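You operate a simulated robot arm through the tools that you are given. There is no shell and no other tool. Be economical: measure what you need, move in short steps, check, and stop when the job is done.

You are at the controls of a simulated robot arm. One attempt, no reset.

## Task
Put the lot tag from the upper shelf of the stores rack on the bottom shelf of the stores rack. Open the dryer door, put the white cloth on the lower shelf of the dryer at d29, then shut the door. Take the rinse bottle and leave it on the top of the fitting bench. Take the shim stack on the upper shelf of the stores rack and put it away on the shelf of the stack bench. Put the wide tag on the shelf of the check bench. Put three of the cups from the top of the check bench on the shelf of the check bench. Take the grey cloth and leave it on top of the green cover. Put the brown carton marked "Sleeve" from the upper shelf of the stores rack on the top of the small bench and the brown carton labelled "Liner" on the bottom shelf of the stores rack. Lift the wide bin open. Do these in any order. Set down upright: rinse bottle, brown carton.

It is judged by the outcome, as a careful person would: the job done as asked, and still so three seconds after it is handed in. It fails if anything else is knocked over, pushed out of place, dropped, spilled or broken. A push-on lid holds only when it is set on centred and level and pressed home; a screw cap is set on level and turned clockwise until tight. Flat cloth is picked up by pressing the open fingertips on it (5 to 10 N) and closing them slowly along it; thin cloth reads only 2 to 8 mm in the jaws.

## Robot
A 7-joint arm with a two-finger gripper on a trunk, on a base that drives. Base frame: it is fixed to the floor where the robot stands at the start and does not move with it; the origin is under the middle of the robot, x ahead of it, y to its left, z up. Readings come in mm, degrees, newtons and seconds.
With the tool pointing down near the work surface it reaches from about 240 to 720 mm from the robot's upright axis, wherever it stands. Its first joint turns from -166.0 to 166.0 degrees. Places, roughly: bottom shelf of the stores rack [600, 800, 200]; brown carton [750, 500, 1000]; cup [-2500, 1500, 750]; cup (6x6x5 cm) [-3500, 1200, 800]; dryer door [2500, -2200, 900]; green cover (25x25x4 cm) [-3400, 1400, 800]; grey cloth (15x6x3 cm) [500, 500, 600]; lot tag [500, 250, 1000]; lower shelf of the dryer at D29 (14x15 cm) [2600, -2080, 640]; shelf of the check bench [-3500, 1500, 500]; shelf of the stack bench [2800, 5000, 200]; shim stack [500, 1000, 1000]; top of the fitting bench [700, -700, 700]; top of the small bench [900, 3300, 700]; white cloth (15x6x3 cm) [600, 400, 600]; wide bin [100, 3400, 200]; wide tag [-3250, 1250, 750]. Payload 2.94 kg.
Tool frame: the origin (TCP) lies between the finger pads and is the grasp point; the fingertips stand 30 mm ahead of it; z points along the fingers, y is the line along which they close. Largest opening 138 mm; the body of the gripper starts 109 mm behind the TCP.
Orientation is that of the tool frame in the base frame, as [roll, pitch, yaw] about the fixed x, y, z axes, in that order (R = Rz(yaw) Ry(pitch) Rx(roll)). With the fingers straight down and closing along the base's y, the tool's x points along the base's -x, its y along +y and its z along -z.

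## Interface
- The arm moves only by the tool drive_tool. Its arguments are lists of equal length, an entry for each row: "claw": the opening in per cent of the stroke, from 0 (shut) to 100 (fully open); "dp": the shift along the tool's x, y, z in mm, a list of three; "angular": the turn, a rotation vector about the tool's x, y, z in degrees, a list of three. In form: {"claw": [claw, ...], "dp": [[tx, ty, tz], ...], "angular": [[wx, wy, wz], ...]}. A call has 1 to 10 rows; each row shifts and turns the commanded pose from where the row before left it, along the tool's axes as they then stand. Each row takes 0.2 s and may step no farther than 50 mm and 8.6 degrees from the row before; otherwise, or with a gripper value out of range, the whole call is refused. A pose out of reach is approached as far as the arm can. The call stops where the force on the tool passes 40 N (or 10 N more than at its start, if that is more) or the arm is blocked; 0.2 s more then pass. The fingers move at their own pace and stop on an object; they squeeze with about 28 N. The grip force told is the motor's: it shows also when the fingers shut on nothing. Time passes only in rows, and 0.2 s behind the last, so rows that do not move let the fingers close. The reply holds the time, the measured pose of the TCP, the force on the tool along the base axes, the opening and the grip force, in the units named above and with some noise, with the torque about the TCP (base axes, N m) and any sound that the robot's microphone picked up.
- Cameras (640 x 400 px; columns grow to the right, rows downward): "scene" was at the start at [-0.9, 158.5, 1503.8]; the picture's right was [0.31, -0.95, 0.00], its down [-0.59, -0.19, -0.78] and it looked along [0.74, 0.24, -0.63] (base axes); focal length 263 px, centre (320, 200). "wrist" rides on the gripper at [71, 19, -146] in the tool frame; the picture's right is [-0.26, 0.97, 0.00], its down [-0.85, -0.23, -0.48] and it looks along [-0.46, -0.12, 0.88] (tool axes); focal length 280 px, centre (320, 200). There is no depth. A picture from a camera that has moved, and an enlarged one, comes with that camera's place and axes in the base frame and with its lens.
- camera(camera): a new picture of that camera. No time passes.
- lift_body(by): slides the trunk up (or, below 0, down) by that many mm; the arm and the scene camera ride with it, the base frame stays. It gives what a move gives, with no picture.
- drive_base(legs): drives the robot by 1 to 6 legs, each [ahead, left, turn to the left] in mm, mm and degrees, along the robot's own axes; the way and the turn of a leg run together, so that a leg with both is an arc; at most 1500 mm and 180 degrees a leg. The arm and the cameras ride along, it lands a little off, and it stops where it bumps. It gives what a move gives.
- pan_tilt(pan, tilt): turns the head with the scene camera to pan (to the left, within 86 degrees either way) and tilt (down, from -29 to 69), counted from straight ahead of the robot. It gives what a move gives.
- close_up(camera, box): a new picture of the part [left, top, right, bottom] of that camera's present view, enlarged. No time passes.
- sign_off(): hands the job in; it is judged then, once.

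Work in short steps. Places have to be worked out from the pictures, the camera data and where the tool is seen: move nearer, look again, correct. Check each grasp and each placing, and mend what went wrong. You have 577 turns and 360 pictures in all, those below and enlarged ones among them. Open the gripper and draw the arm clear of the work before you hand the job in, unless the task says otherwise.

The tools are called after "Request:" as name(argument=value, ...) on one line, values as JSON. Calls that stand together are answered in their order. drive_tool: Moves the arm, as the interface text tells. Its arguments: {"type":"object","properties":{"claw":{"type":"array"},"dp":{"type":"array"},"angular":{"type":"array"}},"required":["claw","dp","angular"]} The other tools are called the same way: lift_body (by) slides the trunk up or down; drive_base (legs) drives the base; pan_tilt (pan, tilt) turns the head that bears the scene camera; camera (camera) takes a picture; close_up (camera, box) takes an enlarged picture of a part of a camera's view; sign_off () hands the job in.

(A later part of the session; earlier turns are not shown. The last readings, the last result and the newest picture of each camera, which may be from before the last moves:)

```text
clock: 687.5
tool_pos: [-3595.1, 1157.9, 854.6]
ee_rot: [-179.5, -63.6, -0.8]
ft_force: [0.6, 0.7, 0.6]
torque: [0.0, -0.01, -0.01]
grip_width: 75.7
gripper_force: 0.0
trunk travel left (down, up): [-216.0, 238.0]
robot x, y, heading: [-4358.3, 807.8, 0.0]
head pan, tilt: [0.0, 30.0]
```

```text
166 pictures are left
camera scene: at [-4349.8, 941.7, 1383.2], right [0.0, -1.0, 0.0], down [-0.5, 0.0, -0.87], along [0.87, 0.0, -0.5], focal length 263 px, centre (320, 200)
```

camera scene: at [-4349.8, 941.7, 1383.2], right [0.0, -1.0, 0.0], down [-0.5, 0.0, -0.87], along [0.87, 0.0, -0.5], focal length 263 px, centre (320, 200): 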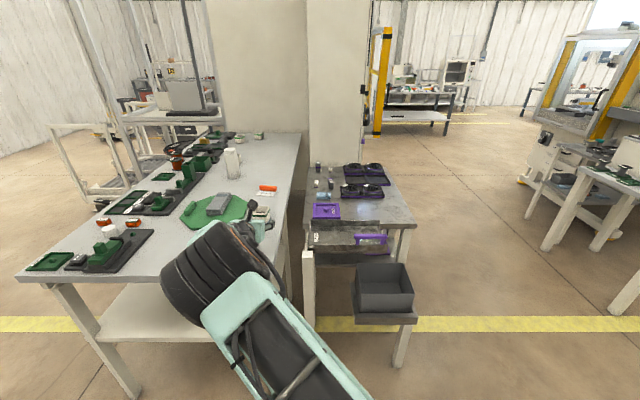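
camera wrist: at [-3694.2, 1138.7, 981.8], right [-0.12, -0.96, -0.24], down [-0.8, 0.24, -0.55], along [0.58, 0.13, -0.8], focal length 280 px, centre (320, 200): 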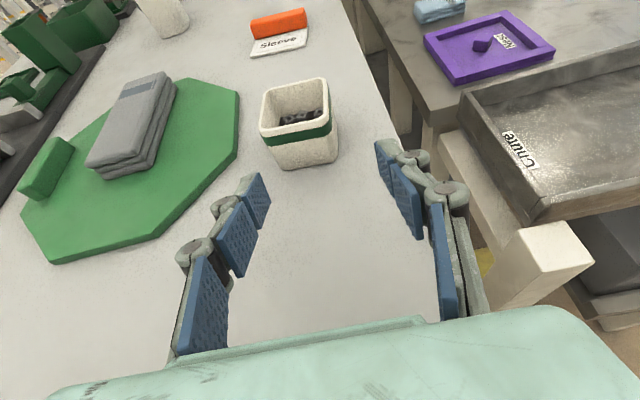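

Bench top ≈780. Cup A: front bottom edge (-3494,1210)–(-3505,1151), yaw ≈-9°, centre ≈(-3470,1175). Align and approach partway.

Request:
drive_tool(claw=[72, 72, 72, 72], dp=[[0, -16, 0], [0, -17, 0], [5, 0, 30], [3, 0, 30]], angular=[[-6.7, 0, 3.3], [0, 0, 0], [0, 0, 0], [0, 0, 0]])

Request:
camera(camera="wrist")

```text
clock: 688.5
tool_pos: [-3534.2, 1182.9, 836.1]
ee_rot: [-179.2, -63.6, -8.4]
ft_force: [0.1, 0.5, 0.0]
torque: [0.01, 0.05, -0.01]
grip_width: 99.3
gripper_force: 0.1
trunk travel left (down, up): [-216.0, 238.0]
robot x, y, heading: [-4359.0, 809.8, 0.3]
head pan, tilt: [0.0, 30.0]
```

```text
165 pictures are left
camera wrist: at [-3635.5, 1176.1, 963.1], right [-0.24, -0.94, -0.24], down [-0.77, 0.34, -0.55], along [0.6, 0.05, -0.8], focal length 280 px, centre (320, 200)
```

wrist: 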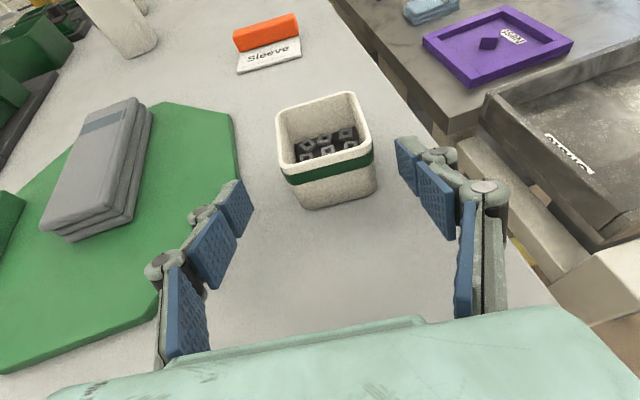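

Cup centred between the jaws. Advance and close gently.

Request:
drive_tool(claw=[72, 72, 60, 40, 20, 0, 0], dp=[[2, 3.3, 31], [2, 3.3, 31], [0, 0, 0], [0, 0, 0], [0, 0, 0], [0, 0, 0], [0, 0, 0]], angular=[[0, 0, 0], [0, 0, 0], [0, 0, 0], [0, 0, 0], [0, 0, 0], [0, 0, 0], [0, 0, 0]])

Request:
camera(camera="wrist")

```text
clock: 690.1
tool_pos: [-3492.3, 1159.8, 823.6]
ee_rot: [-179.1, -64.0, -8.5]
ft_force: [1.9, -12.6, 26.0]
torque: [-1.18, -0.46, -0.18]
grip_width: 55.4
gripper_force: 28.0
out of reach, approached as far as the arm can: row 2
trunk travel left (down, up): [-216.0, 238.0]
robot x, y, heading: [-4359.3, 808.3, -0.2]
head pan, tilt: [0.0, 30.0]
```

```text
164 pictures are left
camera wrist: at [-3594.2, 1153.4, 950.1], right [-0.24, -0.94, -0.24], down [-0.76, 0.34, -0.55], along [0.6, 0.05, -0.8], focal length 280 px, centre (320, 200)
```

wrist: 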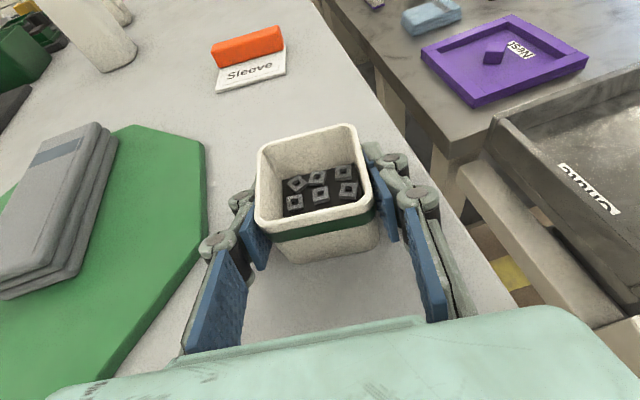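

Reached the arm's limit but the cup is gripped. Lift 40 mm slowly and look.

Request:
drive_tool(claw=[0, 0, 0, 0], dp=[[4, 0, -10], [9, 0, -4.5], [13, 0, -6.5], [13, 0, -6.5]], angular=[[0, 0, 0], [0, 0, 0], [0, 0, 0], [0, 0, 0]])

Request:
camera(camera="wrist")

```text
clock: 691.1
tool_pos: [-3498.9, 1164.4, 860.5]
ee_rot: [-179.2, -63.5, -8.3]
ft_force: [0.1, -1.6, -0.5]
torque: [0.0, 0.0, -0.03]
grip_width: 55.6
gripper_force: 28.7
trunk travel left (down, up): [-216.0, 238.0]
robot x, y, heading: [-4359.2, 808.1, 0.2]
head pan, tilt: [0.0, 30.0]
```

```text
163 pictures are left
camera wrist: at [-3599.8, 1158.3, 988.1], right [-0.25, -0.94, -0.24], down [-0.77, 0.34, -0.55], along [0.59, 0.05, -0.8], focal length 280 px, centre (320, 200)
```

wrist: 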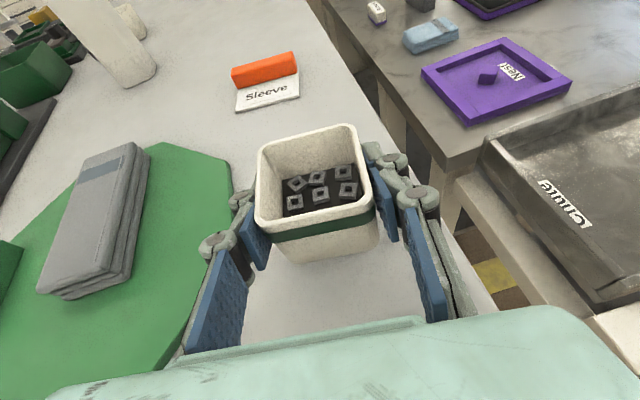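

Cup is held level with its contents. Back out from the bench and lower to look at its shelf.

Request:
drive_base(legs=[[-430, 0, 0], [0, 160, 0]])

Request:
lift_body(by=-210)

Request:
camera(camera="wrist")

Request:
camera(camera="scene")

```text
clock: 695.4
tool_pos: [-3934.5, 1328.4, 862.1]
ee_rot: [-179.4, -63.6, -8.0]
ft_force: [0.0, 0.7, -0.7]
torque: [-0.01, 0.05, -0.01]
grip_width: 55.4
gripper_force: 28.1
trunk travel left (down, up): [-216.0, 238.0]
robot x, y, heading: [-4791.0, 971.6, 0.3]
head pan, tilt: [0.0, 30.0]
```

```text
clock: 697.7
tool_pos: [-3933.7, 1328.3, 651.2]
ee_rot: [-179.4, -63.7, -8.0]
ft_force: [-0.5, 1.1, 0.2]
torque: [0.01, 0.03, -0.02]
grip_width: 55.3
gripper_force: 27.7
trunk travel left (down, up): [-6.0, 448.0]
robot x, y, heading: [-4796.6, 968.2, 0.3]
head pan, tilt: [0.0, 30.0]
```

```text
162 pictures are left
camera wrist: at [-4035.0, 1322.0, 778.8], right [-0.24, -0.94, -0.24], down [-0.77, 0.34, -0.55], along [0.59, 0.05, -0.8], focal length 280 px, centre (320, 200)
```

wrist: 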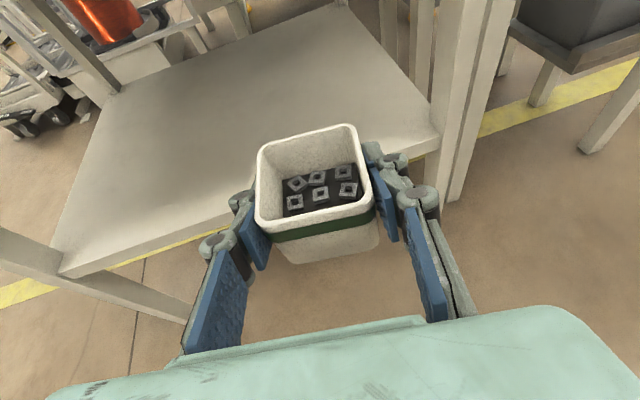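

```text
161 pictures are left
camera scene: at [-4784.4, 1102.7, 1173.3], right [0.0, -1.0, 0.0], down [-0.5, 0.0, -0.87], along [0.87, 0.0, -0.5], focal length 263 px, centre (320, 200)
```

scene: 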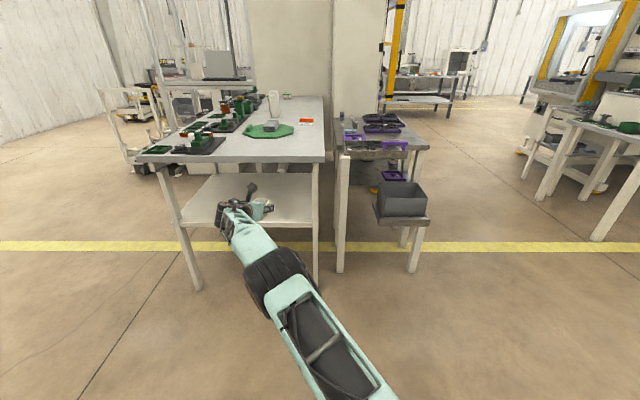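

The shelf (z≈400) is empty and roomy. Retract the arm 130, lower 150, and drive in under the bench top.

Request:
drive_tool(claw=[0, 0, 0, 0, 0, 0, 0], dp=[[-19, 0, -38.5], [-19, 0, -38.5], [-19, 0, -38.5], [-40, 0, 20], [-40, 0, 20], [-40, 0, 20], [-15, 0, 7]], angular=[[0, 0, 0], [0, 0, 0], [0, 0, 0], [0, 0, 0], [0, 0, 0], [0, 0, 0], [0, 0, 0]])

Request:
drive_base(legs=[[380, 0, 0]])

Request:
camera(camera="wrist")

Request:
camera(camera="scene")

```text
clock: 699.3
tool_pos: [-4060.6, 1347.4, 500.9]
ee_rot: [-179.4, -63.6, -8.0]
ft_force: [-0.2, 0.2, 0.0]
torque: [-0.01, 0.03, -0.03]
grip_width: 55.6
gripper_force: 27.8
trunk travel left (down, up): [-6.0, 448.0]
robot x, y, heading: [-4790.3, 972.3, 0.2]
head pan, tilt: [0.0, 30.0]
```

```text
clock: 701.7
tool_pos: [-3681.2, 1353.4, 501.2]
ee_rot: [-179.5, -63.6, -7.7]
ft_force: [-0.4, 0.3, 0.6]
torque: [0.0, 0.01, -0.01]
grip_width: 55.5
gripper_force: 27.8
trunk travel left (down, up): [-6.0, 448.0]
robot x, y, heading: [-4408.6, 974.4, 0.3]
head pan, tilt: [0.0, 30.0]
```

```text
160 pictures are left
camera wrist: at [-3781.9, 1346.3, 628.5], right [-0.24, -0.94, -0.24], down [-0.77, 0.33, -0.55], along [0.59, 0.05, -0.8], focal length 280 px, centre (320, 200)
```

wrist: 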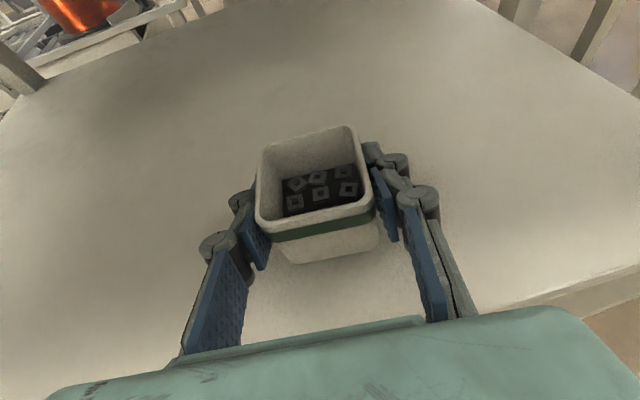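

```text
159 pictures are left
camera scene: at [-4402.4, 1105.0, 1173.2], right [0.01, -1.0, 0.0], down [-0.5, 0.0, -0.87], along [0.87, 0.01, -0.5], focal length 263 px, centre (320, 200)
```

scene: 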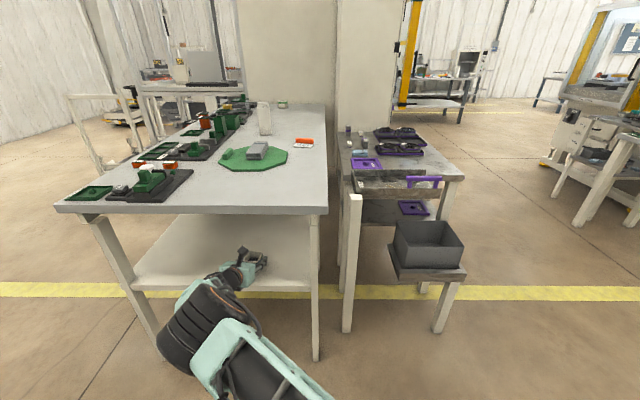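

Over the shelf. Forward 130 and lower gently to contact.

Request:
drive_base(legs=[[130, 0, 0]])

Request:
drive_tool(claw=[0, 0, 0, 0, 0, 0, 0, 0, 0, 0], dp=[[-9, 0, 4.5], [-9, 0, 4.5], [-5, 0, 2.5], [-5, 0, 2.5], [-5, 0, 2.5], [-4, 0, 2], [-4, 0, 2], [-4, 0, 2], [-4, 0, 2], [-4, 0, 2]], angular=[[0, 0, 0], [0, 0, 0], [0, 0, 0], [0, 0, 0], [0, 0, 0], [0, 0, 0], [0, 0, 0], [0, 0, 0], [0, 0, 0], [0, 0, 0]])

```text
clock: 703.0
tool_pos: [-3551.1, 1351.0, 502.2]
ee_rot: [-179.4, -63.6, -7.9]
ft_force: [-1.0, -0.7, -1.1]
torque: [0.01, 0.0, 0.01]
grip_width: 55.4
gripper_force: 27.8
trunk travel left (down, up): [-6.0, 448.0]
robot x, y, heading: [-4282.7, 973.5, -0.1]
head pan, tilt: [0.0, 30.0]
```

```text
clock: 704.0
tool_pos: [-3545.7, 1352.0, 484.2]
ee_rot: [-179.2, -64.8, -8.2]
ft_force: [0.6, 0.7, 12.1]
torque: [-0.13, 0.28, -0.07]
grip_width: 55.5
gripper_force: 28.0
trunk travel left (down, up): [-6.0, 448.0]
robot x, y, heading: [-4282.3, 974.7, 0.4]
head pan, tilt: [0.0, 30.0]
stopped in row 5: the force on the tool passed its limit at 44 N (the readings are from after the stop); the commanded pose is now the measured one
```

Contact at z≈483 (shelf ≈440). Check the picture and release.

Request:
drive_tool(claw=[0, 20, 42, 50, 55], dp=[[1.5, 0, -0.8], [0, 0, 0], [0, 0, 0], [0, 0, 0], [0, 0, 0]], angular=[[0, 0, 0], [0, 0, 0], [0, 0, 0], [0, 0, 0], [0, 0, 0]])

Request:
camera(camera="wrist")

```text
clock: 705.2
tool_pos: [-3546.7, 1349.9, 482.5]
ee_rot: [-179.3, -64.5, -8.1]
ft_force: [7.8, -2.0, 14.4]
torque: [-0.04, -0.43, -0.02]
grip_width: 75.8
gripper_force: 0.1
trunk travel left (down, up): [-6.0, 448.0]
robot x, y, heading: [-4281.9, 971.4, 0.2]
head pan, tilt: [0.0, 30.0]
```

```text
158 pictures are left
camera wrist: at [-3650.0, 1343.6, 607.7], right [-0.24, -0.94, -0.24], down [-0.76, 0.34, -0.56], along [0.61, 0.05, -0.79], focal length 280 px, centre (320, 200)
```

wrist: 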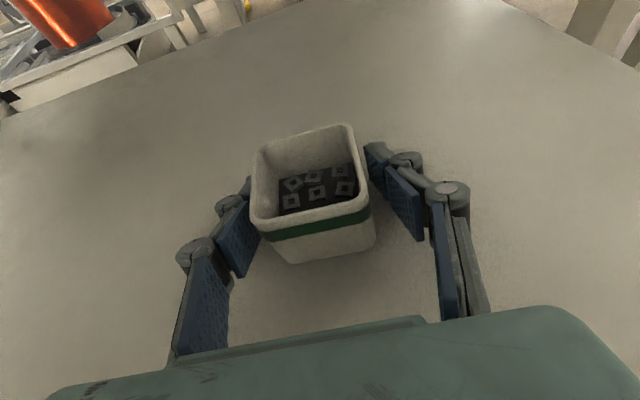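

Raise a little, open a bit wider and withdraw.

Request:
drive_tool(claw=[60, 60, 60], dp=[[3.6, 0, -1.8], [3.6, 0, -1.8], [0, 0, 0]], angular=[[0, 0, 0], [0, 0, 0], [0, 0, 0]])

Request:
drive_base(legs=[[-250, 35, 0], [-120, 0, 0]])

Request:
camera(camera="wrist")

```text
clock: 706.0
tool_pos: [-3547.8, 1352.6, 486.7]
ee_rot: [-179.5, -64.3, -7.9]
ft_force: [-0.8, -1.0, -0.7]
torque: [-0.01, 0.0, -0.03]
grip_width: 82.8
gripper_force: 0.0
trunk travel left (down, up): [-6.0, 448.0]
robot x, y, heading: [-4281.8, 969.9, 0.1]
head pan, tilt: [0.0, 30.0]
```

```text
clock: 708.7
tool_pos: [-3915.1, 1382.7, 487.3]
ee_rot: [-179.4, -64.4, -8.2]
ft_force: [0.7, 0.3, -0.4]
torque: [0.03, 0.02, -0.01]
grip_width: 82.8
gripper_force: 0.2
trunk travel left (down, up): [-6.0, 448.0]
robot x, y, heading: [-4652.5, 1009.1, -0.1]
head pan, tilt: [0.0, 30.0]
```

```text
157 pictures are left
camera wrist: at [-4018.1, 1376.2, 613.9], right [-0.24, -0.94, -0.24], down [-0.76, 0.34, -0.56], along [0.61, 0.05, -0.79], focal length 280 px, centre (320, 200)
```

wrist: 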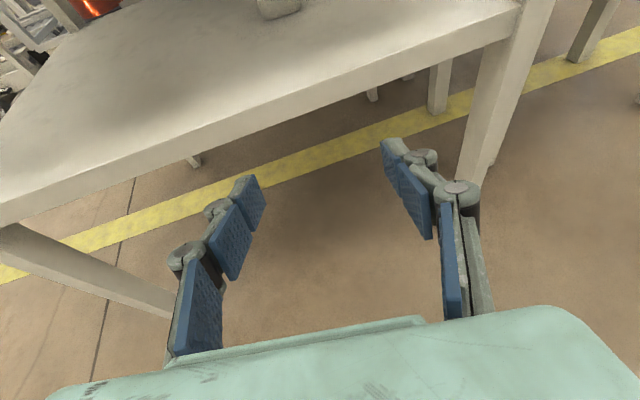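

Cup A is on the shelf. Now the wide tag ("Sleeve", tab from (-3242,1219) to (-3256,1138), bench ≈797). Raise and position above it.

Request:
lift_body(by=230)

Request:
drive_tool(claw=[80, 80, 80, 80], dp=[[40, 0, -19], [40, 0, -19], [40, 0, -19], [36, 0, -17]], angular=[[0, 0, 0], [0, 0, 0], [0, 0, 0], [0, 0, 0]])

Request:
drive_base(legs=[[0, -195, 0], [500, 0, 0]])

Request:
camera(camera="wrist")

Request:
camera(camera="scene")

```text
clock: 711.1
tool_pos: [-3916.2, 1382.7, 718.5]
ee_rot: [-179.4, -64.5, -8.3]
ft_force: [0.2, -0.2, -0.3]
torque: [0.01, -0.03, -0.01]
grip_width: 82.6
gripper_force: 0.1
trunk travel left (down, up): [-236.0, 218.0]
robot x, y, heading: [-4651.3, 1007.9, 0.2]
head pan, tilt: [0.0, 30.0]
```

```text
clock: 712.1
tool_pos: [-3915.8, 1386.2, 892.1]
ee_rot: [-179.5, -64.3, -8.2]
ft_force: [-0.3, 0.0, -0.1]
torque: [0.0, -0.04, -0.05]
grip_width: 110.6
gripper_force: 0.1
trunk travel left (down, up): [-236.0, 218.0]
robot x, y, heading: [-4654.0, 1008.8, 0.1]
head pan, tilt: [0.0, 30.0]
```

```text
clock: 717.0
tool_pos: [-3406.1, 1183.9, 892.1]
ee_rot: [-179.4, -64.4, -8.4]
ft_force: [-0.5, 0.4, -0.1]
torque: [0.01, -0.02, 0.04]
grip_width: 110.0
gripper_force: 0.0
trunk travel left (down, up): [-236.0, 218.0]
robot x, y, heading: [-4147.0, 808.6, -0.3]
head pan, tilt: [0.0, 30.0]
```

```text
156 pictures are left
camera wrist: at [-3510.2, 1178.6, 1018.2], right [-0.24, -0.94, -0.24], down [-0.76, 0.34, -0.56], along [0.61, 0.04, -0.79], focal length 280 px, centre (320, 200)
```

wrist: 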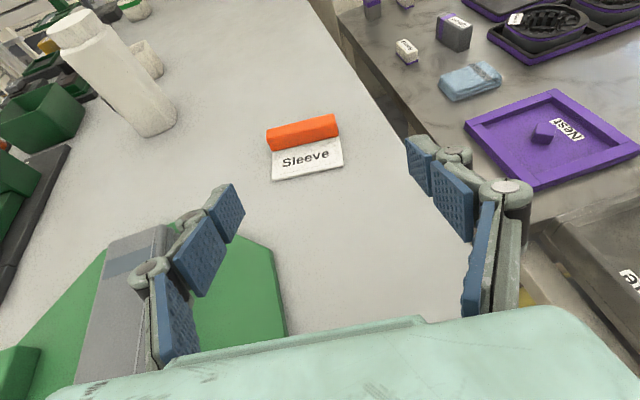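

```text
155 pictures are left
camera scene: at [-4136.0, 940.9, 1403.2], right [0.0, -1.0, 0.0], down [-0.5, 0.0, -0.87], along [0.87, 0.0, -0.5], focal length 263 px, centre (320, 200)
```

scene: 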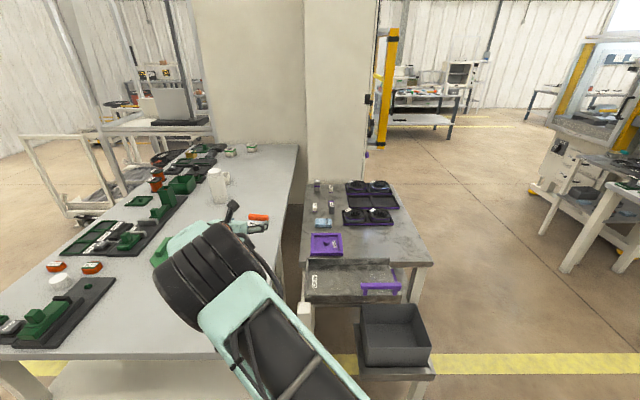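

Tab centre ≈(-3253,1185), yaw ≈-12°. Base forward 95, small yaw adjust, then arm down to it.

Request:
drive_base(legs=[[95, 0, 0.3]])

Request:
drive_tool(claw=[80, 80, 80], dp=[[0, -9, 0], [-13, 0, 28], [-13, 0, 28]], angular=[[-2.7, 0, 1.3], [0, 0, 0], [0, 0, 0]])

Request:
camera(camera="wrist")

```text
clock: 718.2
tool_pos: [-3312.2, 1186.3, 892.7]
ee_rot: [-179.4, -64.5, -8.3]
ft_force: [-1.2, -0.5, 0.1]
torque: [-0.01, 0.01, 0.0]
grip_width: 110.2
gripper_force: 0.0
trunk travel left (down, up): [-236.0, 218.0]
robot x, y, heading: [-4046.9, 809.2, -0.4]
head pan, tilt: [0.0, 30.0]
```

```text
clock: 719.0
tool_pos: [-3272.2, 1187.5, 844.3]
ee_rot: [-179.4, -64.4, -11.3]
ft_force: [0.3, 0.4, -0.3]
torque: [0.03, 0.03, -0.02]
grip_width: 110.4
gripper_force: 0.1
trunk travel left (down, up): [-236.0, 218.0]
robot x, y, heading: [-4048.5, 813.1, -0.1]
head pan, tilt: [0.0, 30.0]
```

```text
154 pictures are left
camera wrist: at [-3375.4, 1187.2, 970.6], right [-0.29, -0.93, -0.24], down [-0.74, 0.38, -0.56], along [0.61, 0.02, -0.79], focal length 280 px, centre (320, 200)
```

wrist: 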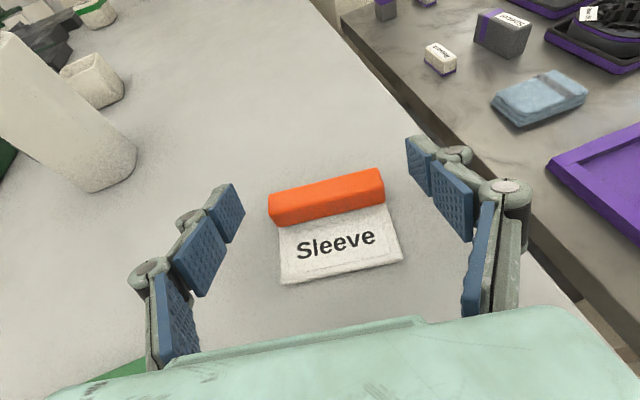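

Aligned. Final approach and close on the tab.

Request:
drive_tool(claw=[80, 80, 80, 60, 40, 0, 0, 0], dp=[[-5, 0, 10], [-5, 0, 9], [-2, 0, 3], [0, 0, 0], [0, 0, 0], [0, 0, 0], [0, 0, 0], [0, 0, 0]], angular=[[0, 0, 0], [0, 0, 0], [0, 0, 0], [0, 0, 0], [0, 0, 0], [0, 0, 0], [0, 0, 0], [0, 0, 0]])

Request:
camera(camera="wrist")

```text
clock: 720.8
tool_pos: [-3259.4, 1185.1, 824.3]
ee_rot: [-179.4, -64.4, -11.3]
ft_force: [0.3, 0.6, 0.1]
torque: [0.0, 0.01, 0.01]
grip_width: 77.9
gripper_force: 28.3
trunk travel left (down, up): [-236.0, 218.0]
robot x, y, heading: [-4050.0, 810.2, -0.2]
head pan, tilt: [0.0, 30.0]
```

```text
153 pictures are left
camera wrist: at [-3361.4, 1185.2, 950.2], right [-0.29, -0.93, -0.24], down [-0.74, 0.38, -0.56], along [0.61, 0.02, -0.79], focal length 280 px, centre (320, 200)
```

wrist: 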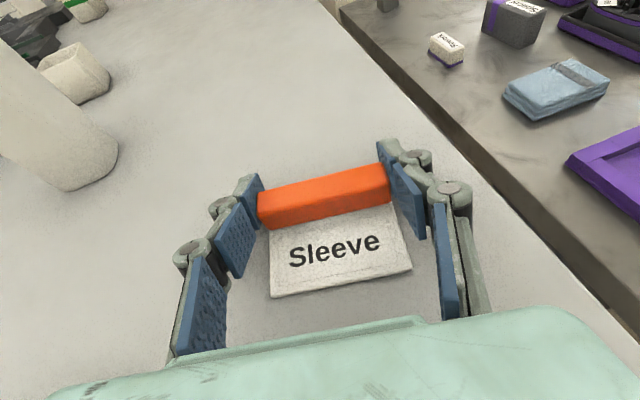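

Gripped. Lift, back out, and move to the shelf height.

Request:
drive_tool(claw=[0, 0, 0], dp=[[13, 0, -6.5], [27, 0, -13], [27, 0, -13]], angular=[[0, 0, 0], [0, 0, 0], [0, 0, 0]])

Request:
drive_base(legs=[[-620, 0, 0.2], [0, 320, 0]])

Request:
lift_body(by=-230)

Request:
drive_tool(claw=[0, 0, 0, 0], dp=[[-40, 0, 19], [-40, 0, 19], [-40, 0, 19], [-9, 0, 4]], angular=[[0, 0, 0], [0, 0, 0], [0, 0, 0], [0, 0, 0]])

Request:
camera(camera="wrist")

```text
clock: 721.6
tool_pos: [-3259.4, 1186.9, 897.5]
ee_rot: [-179.5, -64.5, -11.3]
ft_force: [-0.1, -0.3, -1.4]
torque: [-0.01, -0.02, 0.0]
grip_width: 78.1
gripper_force: 27.7
trunk travel left (down, up): [-236.0, 218.0]
robot x, y, heading: [-4049.4, 810.1, 0.1]
head pan, tilt: [0.0, 30.0]
```

```text
clock: 728.0
tool_pos: [-3863.7, 1501.0, 897.6]
ee_rot: [-179.4, -64.4, -11.9]
ft_force: [-0.7, -0.6, -0.2]
torque: [-0.01, 0.01, -0.02]
grip_width: 78.1
gripper_force: 27.7
trunk travel left (down, up): [-236.0, 218.0]
robot x, y, heading: [-4656.0, 1135.2, -0.8]
head pan, tilt: [0.0, 30.0]
```

```text
clock: 730.4
tool_pos: [-3863.9, 1500.6, 667.2]
ee_rot: [-179.4, -64.4, -11.9]
ft_force: [-0.4, 0.2, -0.9]
torque: [-0.02, 0.01, -0.01]
grip_width: 78.1
gripper_force: 28.3
trunk travel left (down, up): [-6.0, 448.0]
robot x, y, heading: [-4659.6, 1134.7, -0.8]
head pan, tilt: [0.0, 30.0]
```

```text
clock: 731.4
tool_pos: [-3863.5, 1502.0, 524.5]
ee_rot: [-179.4, -64.3, -11.9]
ft_force: [0.2, 0.0, -0.5]
torque: [0.02, -0.01, 0.0]
grip_width: 78.1
gripper_force: 28.1
trunk travel left (down, up): [-6.0, 448.0]
robot x, y, heading: [-4657.2, 1134.2, -0.5]
head pan, tilt: [0.0, 30.0]
```

```text
152 pictures are left
camera wrist: at [-3966.1, 1502.6, 649.9], right [-0.3, -0.92, -0.24], down [-0.73, 0.39, -0.56], along [0.61, 0.01, -0.79], focal length 280 px, centre (320, 200)
```

wrist: 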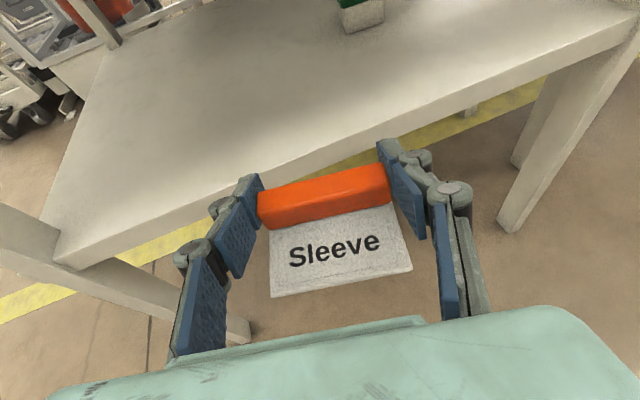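

Cup A visible on the shelf. Retract 50, drive in 345, and lower the tag onto the shelf.

Request:
drive_tool(claw=[0, 0], dp=[[-21.6, 0, -45], [0, 0, 0]], angular=[[0, 0, 0], [0, 0, 0]])

Request:
drive_base(legs=[[345, 10, 0]])

Request:
drive_tool(claw=[0, 0, 0, 0, 0, 0, 0, 0, 0], dp=[[-14, 0, 6.7], [-9, 0, 4.3], [-5, 0, 2.4], [-3.6, 0, 1.7], [-3.6, 0, 1.7], [-3.6, 0, 1.7], [-3.6, 0, 1.7], [-3.6, 0, 1.7], [-3.6, 0, 1.7]], angular=[[0, 0, 0], [0, 0, 0], [0, 0, 0], [0, 0, 0], [0, 0, 0], [0, 0, 0], [0, 0, 0], [0, 0, 0], [0, 0, 0]])

Request:
camera(camera="wrist")

```text
clock: 732.0
tool_pos: [-3914.5, 1511.2, 524.9]
ee_rot: [-179.4, -64.4, -12.0]
ft_force: [0.3, -0.5, -1.0]
torque: [-0.04, 0.01, -0.01]
grip_width: 78.0
gripper_force: 28.2
trunk travel left (down, up): [-6.0, 448.0]
robot x, y, heading: [-4660.4, 1131.1, -1.0]
head pan, tilt: [0.0, 30.0]
```

```text
clock: 734.3
tool_pos: [-3571.5, 1521.5, 525.3]
ee_rot: [-179.4, -64.4, -11.7]
ft_force: [0.0, -0.8, 0.5]
torque: [0.04, 0.02, -0.01]
grip_width: 77.9
gripper_force: 28.3
trunk travel left (down, up): [-6.0, 448.0]
robot x, y, heading: [-4313.4, 1137.9, -0.5]
head pan, tilt: [0.0, 30.0]
```

```text
clock: 736.3
tool_pos: [-3570.2, 1522.4, 483.8]
ee_rot: [-178.4, -65.2, -12.4]
ft_force: [-6.2, 0.0, 38.3]
torque: [-0.5, -0.13, -0.01]
grip_width: 78.2
gripper_force: 28.2
trunk travel left (down, up): [-6.0, 448.0]
robot x, y, heading: [-4310.0, 1137.4, -0.5]
head pan, tilt: [0.0, 30.0]
```

```text
151 pictures are left
camera wrist: at [-3674.9, 1521.2, 607.3], right [-0.29, -0.92, -0.25], down [-0.73, 0.38, -0.57], along [0.62, 0.01, -0.78], focal length 280 px, centre (320, 200)
```

wrist: 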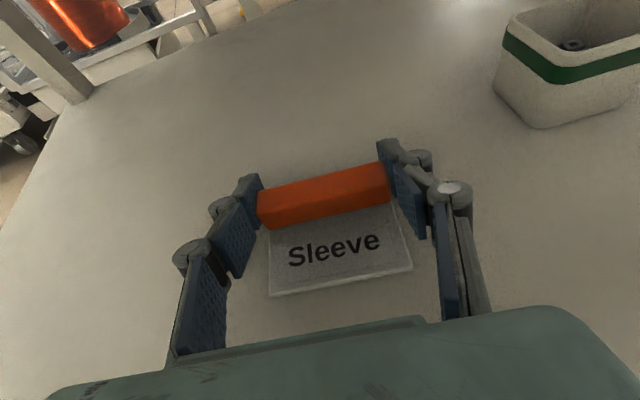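

Tag is on the shelf. Ease, open, lift and withdraw.

Request:
drive_tool(claw=[0, 0, 60, 68, 68], dp=[[3.6, 0, -1.7], [1, 0, -0.5], [0, 0, 0], [0, 0, 0], [4, 0, -2]], angular=[[0, 0, 0], [0, 0, 0], [0, 0, 0], [0, 0, 0], [0, 0, 0]])

Request:
drive_base(legs=[[-360, 0, 0.6]])

Request:
camera(camera="wrist")

Request:
camera(camera="scene")

```text
clock: 737.5
tool_pos: [-3572.2, 1521.4, 480.0]
ee_rot: [-179.7, -64.4, -11.3]
ft_force: [9.4, -2.9, 16.5]
torque: [-0.53, -0.38, 0.35]
grip_width: 92.9
gripper_force: 0.0
trunk travel left (down, up): [-6.0, 448.0]
robot x, y, heading: [-4311.2, 1139.7, -0.5]
head pan, tilt: [0.0, 30.0]
```

```text
clock: 739.8
tool_pos: [-3936.2, 1526.6, 480.2]
ee_rot: [-179.4, -64.4, -11.5]
ft_force: [0.9, 0.1, -0.6]
torque: [0.01, -0.03, -0.01]
grip_width: 93.7
gripper_force: 0.2
trunk travel left (down, up): [-6.0, 448.0]
robot x, y, heading: [-4674.9, 1135.4, -0.4]
head pan, tilt: [0.0, 30.0]
```

```text
150 pictures are left
camera wrist: at [-4038.6, 1526.3, 606.0], right [-0.29, -0.93, -0.24], down [-0.74, 0.38, -0.56], along [0.61, 0.01, -0.79], focal length 280 px, centre (320, 200)
```

wrist: 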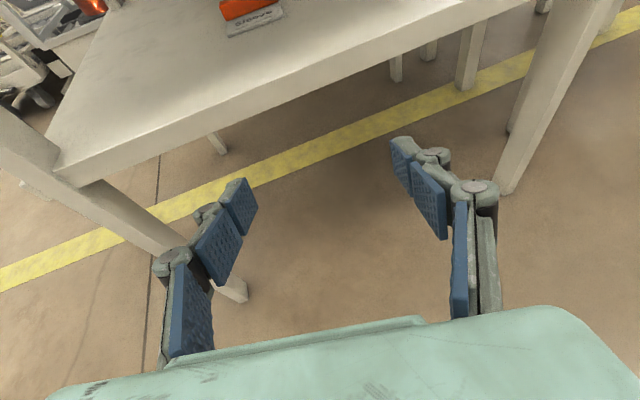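

```text
149 pictures are left
camera scene: at [-4665.6, 1272.8, 1173.2], right [0.0, -1.0, 0.0], down [-0.5, 0.0, -0.87], along [0.87, 0.0, -0.5], focal length 263 px, centre (320, 200)
```

scene: 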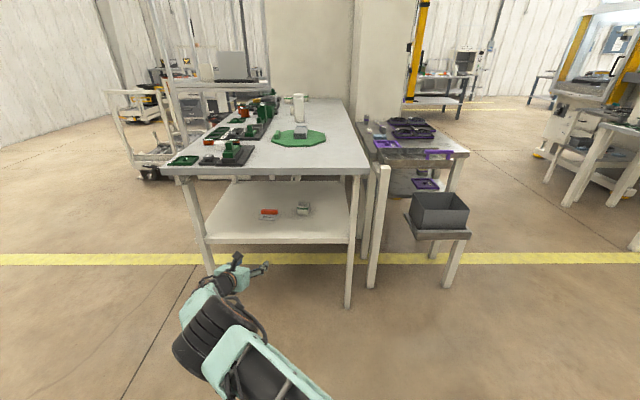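

Tag and cup A are on the shelf. Two more cups needed: one plain cup by the jug (≈(-2854,1471)) and the banded ones further back. They must be reached from the bench's +y side; drive round to look.

Request:
lift_body(by=300)

Request:
drive_base(legs=[[-100, 1280, 0], [700, 0, 0]])

Request:
pan_tilt(pan=-15, tilt=22)

Request:
camera(camera="scene")

Request:
camera(camera="wrist")

```text
clock: 742.8
tool_pos: [-3936.8, 1526.4, 779.9]
ee_rot: [-179.4, -64.4, -11.5]
ft_force: [0.1, 0.0, 0.4]
torque: [0.0, -0.02, -0.02]
grip_width: 93.8
gripper_force: 0.1
trunk travel left (down, up): [-306.0, 148.0]
robot x, y, heading: [-4676.0, 1140.9, -0.6]
head pan, tilt: [0.0, 30.0]
```

```text
clock: 758.0
tool_pos: [-3317.3, 2834.2, 781.2]
ee_rot: [-179.4, -64.4, -11.0]
ft_force: [0.2, 0.7, -0.2]
torque: [0.02, -0.05, -0.03]
grip_width: 93.9
gripper_force: 0.0
trunk travel left (down, up): [-306.0, 148.0]
robot x, y, heading: [-4052.8, 2440.4, 0.4]
head pan, tilt: [0.0, 30.0]
```

```text
clock: 758.7
tool_pos: [-3319.4, 2835.6, 781.2]
ee_rot: [-179.4, -64.4, -11.0]
ft_force: [-0.4, -0.9, 0.3]
torque: [0.0, -0.02, 0.0]
grip_width: 93.9
gripper_force: 0.2
trunk travel left (down, up): [-306.0, 148.0]
robot x, y, heading: [-4054.1, 2441.9, 0.2]
head pan, tilt: [-15.0, 22.0]
```

```text
148 pictures are left
camera scene: at [-4047.4, 2550.2, 1486.0], right [-0.25, -0.97, 0.0], down [-0.36, 0.1, -0.93], along [0.9, -0.24, -0.38], focal length 263 px, centre (320, 200)
```

scene: 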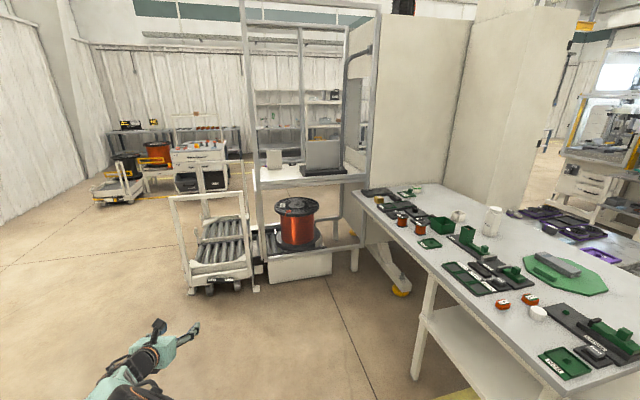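

```text
147 pictures are left
camera wrist: at [-3421.9, 2833.2, 905.9], right [-0.29, -0.93, -0.24], down [-0.74, 0.37, -0.56], along [0.61, 0.02, -0.79], focal length 280 px, centre (320, 200)
```

wrist: 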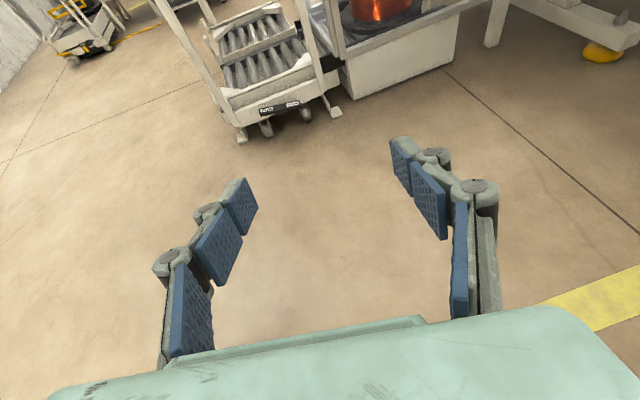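

The +y side is free. Zoom to identify the cups.

Request:
close_up(camera="scene", box=[340, 160, 640, 320])

```text
2.13 times, centred on (490, 240) of scene
camera zoom: at [-4047.4, 2550.2, 1486.0], right [-0.25, -0.97, 0.0], down [-0.36, 0.1, -0.93], along [0.9, -0.24, -0.38], focal length 562 px, centre (-43, 115)
```

zoom: 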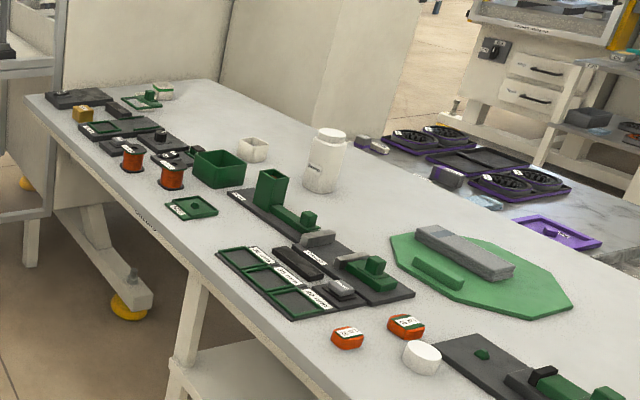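

I'll take the two green-banded cups at the far end. Raise the arm well above the bench, move along, and turn to face -y.

Request:
lift_body(by=140)

Request:
drive_tool(claw=[75, 75, 75], dp=[[40, 0, -19], [40, 0, -19], [20, 0, -9]], angular=[[0, 0, 0], [0, 0, 0], [0, 0, 0]])

Request:
drive_base(legs=[[600, 250, 0], [0, 0, -90]])

Request:
pan_tilt(pan=10, tilt=25)

Request:
camera(camera="scene")

```text
clock: 760.4
tool_pos: [-3318.4, 2834.5, 919.8]
ee_rot: [-179.4, -64.4, -11.0]
ft_force: [-0.6, 0.5, -0.2]
torque: [0.01, -0.02, -0.01]
grip_width: 94.0
gripper_force: 0.1
trunk travel left (down, up): [-446.0, 8.0]
robot x, y, heading: [-4055.9, 2442.4, 0.5]
head pan, tilt: [-15.0, 22.0]
```

```text
clock: 761.2
tool_pos: [-3317.4, 2834.6, 1028.5]
ee_rot: [-179.5, -64.3, -10.9]
ft_force: [0.0, 0.3, -0.1]
torque: [-0.04, 0.0, 0.0]
grip_width: 103.2
gripper_force: 0.1
trunk travel left (down, up): [-446.0, 8.0]
robot x, y, heading: [-4053.1, 2443.9, 0.6]
head pan, tilt: [-15.0, 22.0]
```

```text
clock: 768.6
tool_pos: [-3068.5, 1950.1, 1029.7]
ee_rot: [-179.4, -64.3, -101.5]
ft_force: [-0.4, -0.5, 0.0]
torque: [-0.01, -0.04, 0.01]
grip_width: 103.7
gripper_force: 0.0
trunk travel left (down, up): [-446.0, 8.0]
robot x, y, heading: [-3452.9, 2689.9, -90.3]
head pan, tilt: [-15.0, 22.0]
```

```text
clock: 769.5
tool_pos: [-3067.7, 1950.7, 1029.1]
ee_rot: [-179.4, -64.4, -101.5]
ft_force: [-0.1, 0.3, 0.4]
torque: [0.02, 0.05, 0.02]
grip_width: 103.4
gripper_force: 0.1
trunk travel left (down, up): [-446.0, 8.0]
robot x, y, heading: [-3454.8, 2692.1, -90.2]
head pan, tilt: [10.0, 25.0]
```

```text
145 pictures are left
camera scene: at [-3305.5, 2675.9, 1621.2], right [-0.99, -0.17, 0.0], down [-0.07, 0.42, -0.91], along [0.15, -0.89, -0.42], focal length 263 px, centre (320, 200)
```

scene: 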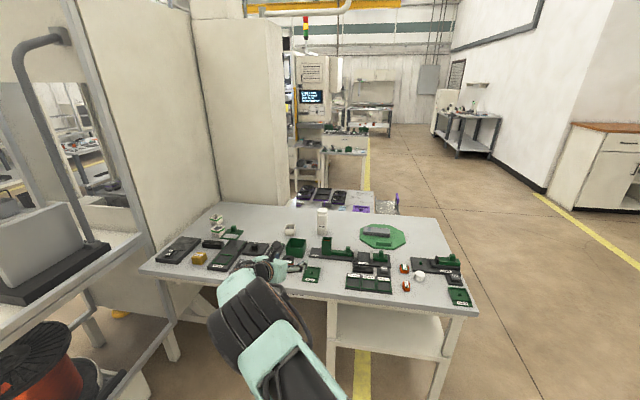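

Request:
close_up(camera="scene", box=[130, 180, 330, 300])

```text
3.20 times, centred on (230, 240) of scene
camera zoom: at [-3305.5, 2675.9, 1621.2], right [-0.99, -0.17, 0.0], down [-0.07, 0.42, -0.91], along [0.15, -0.89, -0.42], focal length 843 px, centre (608, 72)
```

zoom: 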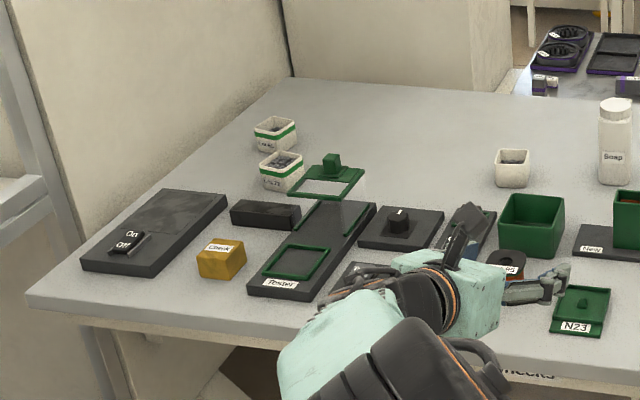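

Zoom further to compare the cups' markings.

Request:
close_up(camera="scene", box=[200, 205, 310, 255])

```text
5.82 times, centred on (255, 230) of scene
camera zoom: at [-3305.5, 2675.9, 1621.2], right [-0.99, -0.17, 0.0], down [-0.07, 0.42, -0.91], along [0.15, -0.89, -0.42], focal length 1532 px, centre (698, 26)
```

zoom: 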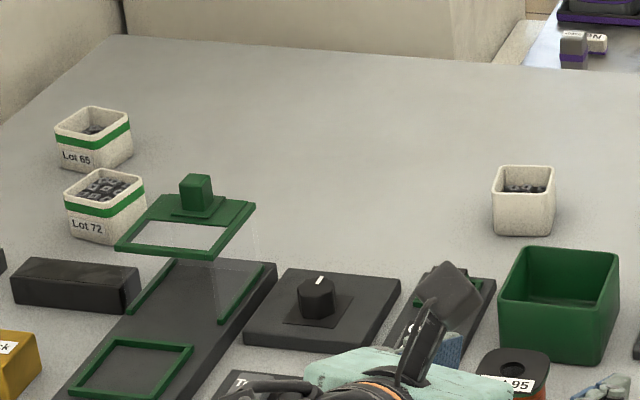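

The banded cups B ("Lot 72") centre ≈(-2489,1493) and C ("Lot 65") ≈(-2408,1372). I set the tool steeper (45°), yaw -90, and bring the arm in a bit before approaching.

Request:
drive_tool(claw=[60, 60, 60, 60, 60, 60, 60], dp=[[0, 0, 0], [0, 0, 0], [0, 0, 0], [0, 0, 0], [-25, 25, -25], [-25, 30, -25], [-15, 30, -15]], angular=[[5, -6.5, -2.4], [5, -6.5, -2.6], [0, -6.5, 0], [0, 0, 0], [0, 0, 0], [0, 0, 0], [0, 0, 0]])

Request:
drive_base(legs=[[0, 640, 0]])

Request:
camera(camera="wrist")

Request:
camera(camera="scene")

```text
clock: 771.1
tool_pos: [-3152.9, 2043.3, 1029.9]
ee_rot: [-178.0, -45.0, -91.3]
ft_force: [-0.3, -0.8, 1.0]
torque: [0.0, 0.0, 0.02]
grip_width: 82.8
gripper_force: 0.1
trunk travel left (down, up): [-446.0, 8.0]
robot x, y, heading: [-3451.6, 2693.4, -90.4]
head pan, tilt: [10.0, 25.0]
```

```text
clock: 777.1
tool_pos: [-2537.5, 2029.0, 1029.2]
ee_rot: [-178.1, -45.0, -92.1]
ft_force: [-0.7, 1.1, 0.6]
torque: [0.04, -0.02, -0.01]
grip_width: 82.8
gripper_force: 0.1
trunk travel left (down, up): [-446.0, 8.0]
robot x, y, heading: [-2829.9, 2685.3, -91.4]
head pan, tilt: [10.0, 25.0]
```

```text
142 pictures are left
camera wrist: at [-2559.5, 2082.3, 1180.4], right [-0.96, 0.2, -0.21], down [0.25, 0.93, -0.26], along [0.14, -0.3, -0.94], focal length 280 px, centre (320, 200)
```

wrist: 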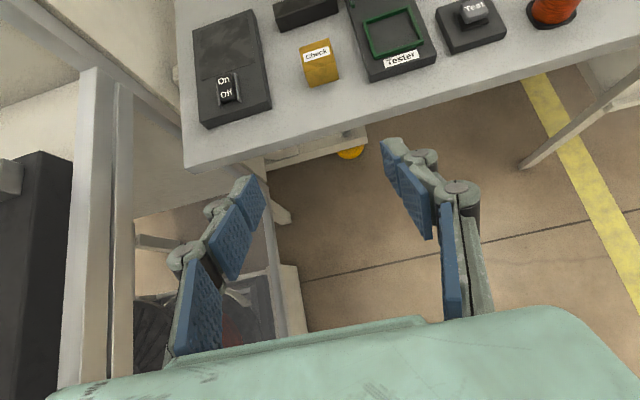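

```text
141 pictures are left
camera scene: at [-2679.5, 2665.3, 1621.2], right [-0.99, -0.15, 0.0], down [-0.06, 0.42, -0.91], along [0.14, -0.9, -0.42], focal length 263 px, centre (320, 200)
```

scene: 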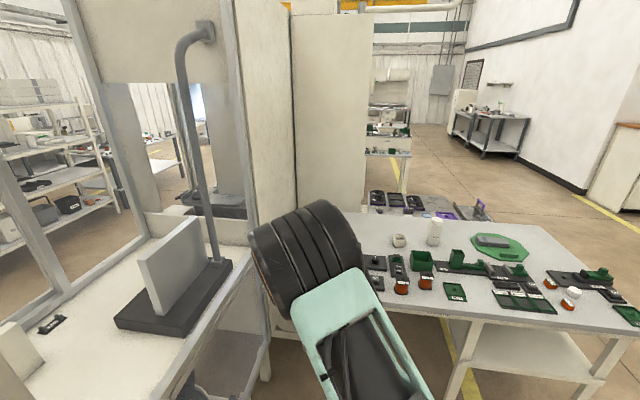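

Correct heading and advance 390 over the bench (staying at z≈1030).

Request:
drive_base(legs=[[390, 25, 1.4]])

Request:
camera(camera="wrist")

```text
clock: 779.5
tool_pos: [-2503.4, 1644.6, 1028.9]
ee_rot: [-178.1, -45.0, -90.9]
ft_force: [-0.6, 0.1, -0.2]
torque: [-0.01, 0.0, 0.01]
grip_width: 82.8
gripper_force: 0.0
trunk travel left (down, up): [-446.0, 8.0]
robot x, y, heading: [-2804.4, 2290.7, -89.9]
head pan, tilt: [10.0, 25.0]
```

```text
140 pictures are left
camera wrist: at [-2526.3, 1696.0, 1180.2], right [-0.96, 0.18, -0.21], down [0.23, 0.94, -0.26], along [0.15, -0.3, -0.94], focal length 280 px, centre (320, 200)
```

wrist: 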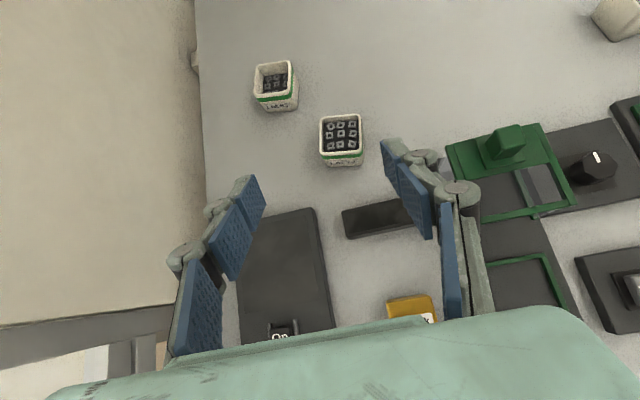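

Top view: B centre ≈(-2517,1508), yaw ≈-98°, C ≈(-2439,1389); lid well clear. Turn yaw and approach along the tool axis.

Request:
drive_tool(claw=[66, 66, 66, 66, 66], dp=[[0, 0, 0], [-9, -1, 45], [-9, -1, 45], [-9, -1, 45], [-8, -1, 40]], angular=[[-4.8, 0, 4.8], [0, 0, 0], [0, 0, 0], [0, 0, 0], [0, 0, 0]])

Request:
camera(camera="wrist")

```text
clock: 780.7
tool_pos: [-2507.5, 1546.1, 877.8]
ee_rot: [-178.2, -44.8, -97.6]
ft_force: [0.2, 0.4, 0.2]
torque: [-0.02, 0.03, -0.03]
grip_width: 90.8
gripper_force: 0.1
trunk travel left (down, up): [-446.0, 8.0]
robot x, y, heading: [-2807.1, 2287.3, -90.1]
head pan, tilt: [10.0, 25.0]
```

```text
139 pictures are left
camera wrist: at [-2524.5, 1598.5, 1029.8], right [-0.93, 0.29, -0.21], down [0.34, 0.91, -0.25], along [0.11, -0.31, -0.94], focal length 280 px, centre (320, 200)
```

wrist: 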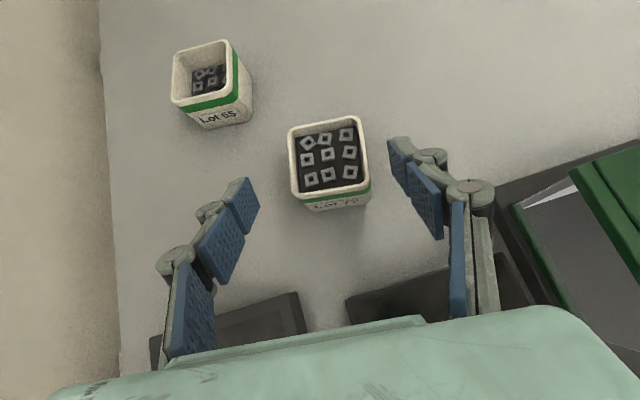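

Final approach on B and close gently.

Request:
drive_tool(claw=[66, 66, 66, 50, 35, 20, 0, 0], dp=[[-4.5, 3.5, 28], [-3, 3.4, 24], [-1, 0, 4], [0, 0, 0], [0, 0, 0], [0, 0, 0], [0, 0, 0], [0, 0, 0]], angular=[[0, 0, 0], [0, 0, 0], [0, 0, 0], [0, 0, 0], [0, 0, 0], [0, 0, 0], [0, 0, 0], [0, 0, 0]])

Request:
camera(camera="wrist")

```text
clock: 782.5
tool_pos: [-2515.6, 1512.0, 834.0]
ee_rot: [-178.1, -44.8, -97.7]
ft_force: [-0.6, -1.2, 1.6]
torque: [-0.02, 0.05, 0.04]
grip_width: 55.5
gripper_force: 28.2
trunk travel left (down, up): [-446.0, 8.0]
robot x, y, heading: [-2806.1, 2289.2, -89.9]
head pan, tilt: [10.0, 25.0]
```

```text
138 pictures are left
camera wrist: at [-2532.6, 1566.3, 986.0], right [-0.93, 0.29, -0.21], down [0.34, 0.91, -0.26], along [0.11, -0.31, -0.94], focal length 280 px, centre (320, 200)
```

wrist: 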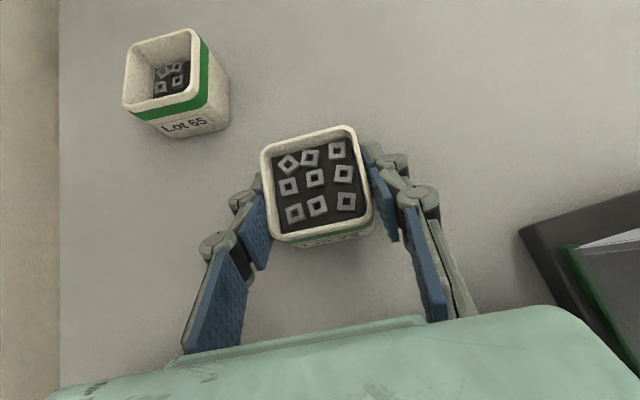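

Gripped. Lift straight up ~190 mm and back away from the bench.

Request:
drive_tool(claw=[0, 0, 0, 0, 0], dp=[[15, 0, -15], [30, 0, -30], [30, 0, -30], [30, 0, -30], [30, 0, -30]], angular=[[0, 0, 0], [0, 0, 0], [0, 0, 0], [0, 0, 0], [0, 0, 0]])

Request:
drive_base(legs=[[-420, 0, 0], [-100, -600, 0]])

Request:
camera(camera="wrist")

```text
clock: 783.7
tool_pos: [-2520.1, 1514.6, 1024.2]
ee_rot: [-178.1, -44.7, -97.7]
ft_force: [0.5, 1.5, -1.2]
torque: [-0.02, 0.0, 0.02]
grip_width: 55.2
gripper_force: 27.7
trunk travel left (down, up): [-446.0, 8.0]
robot x, y, heading: [-2807.2, 2292.6, -89.9]
head pan, tilt: [10.0, 25.0]
```

```text
clock: 791.7
tool_pos: [-3125.6, 2037.3, 1022.7]
ee_rot: [-178.0, -44.9, -97.7]
ft_force: [0.9, 0.7, -0.3]
torque: [-0.02, -0.02, 0.02]
grip_width: 55.4
gripper_force: 27.6
trunk travel left (down, up): [-446.0, 8.0]
robot x, y, heading: [-3409.4, 2813.1, -90.3]
head pan, tilt: [10.0, 25.0]
```

```text
137 pictures are left
camera wrist: at [-3142.2, 2091.6, 1175.9], right [-0.93, 0.29, -0.21], down [0.34, 0.91, -0.26], along [0.11, -0.31, -0.94], focal length 280 px, centre (320, 200)
```

wrist: 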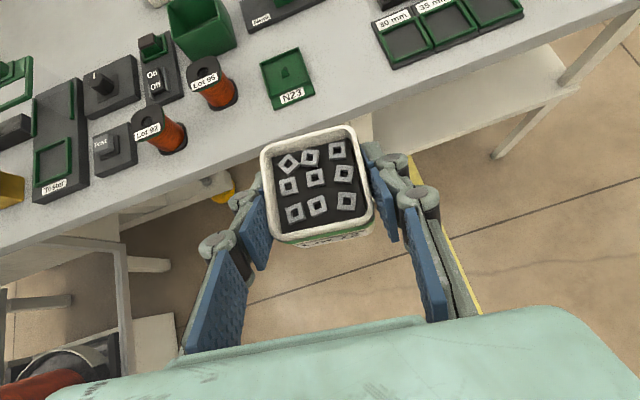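

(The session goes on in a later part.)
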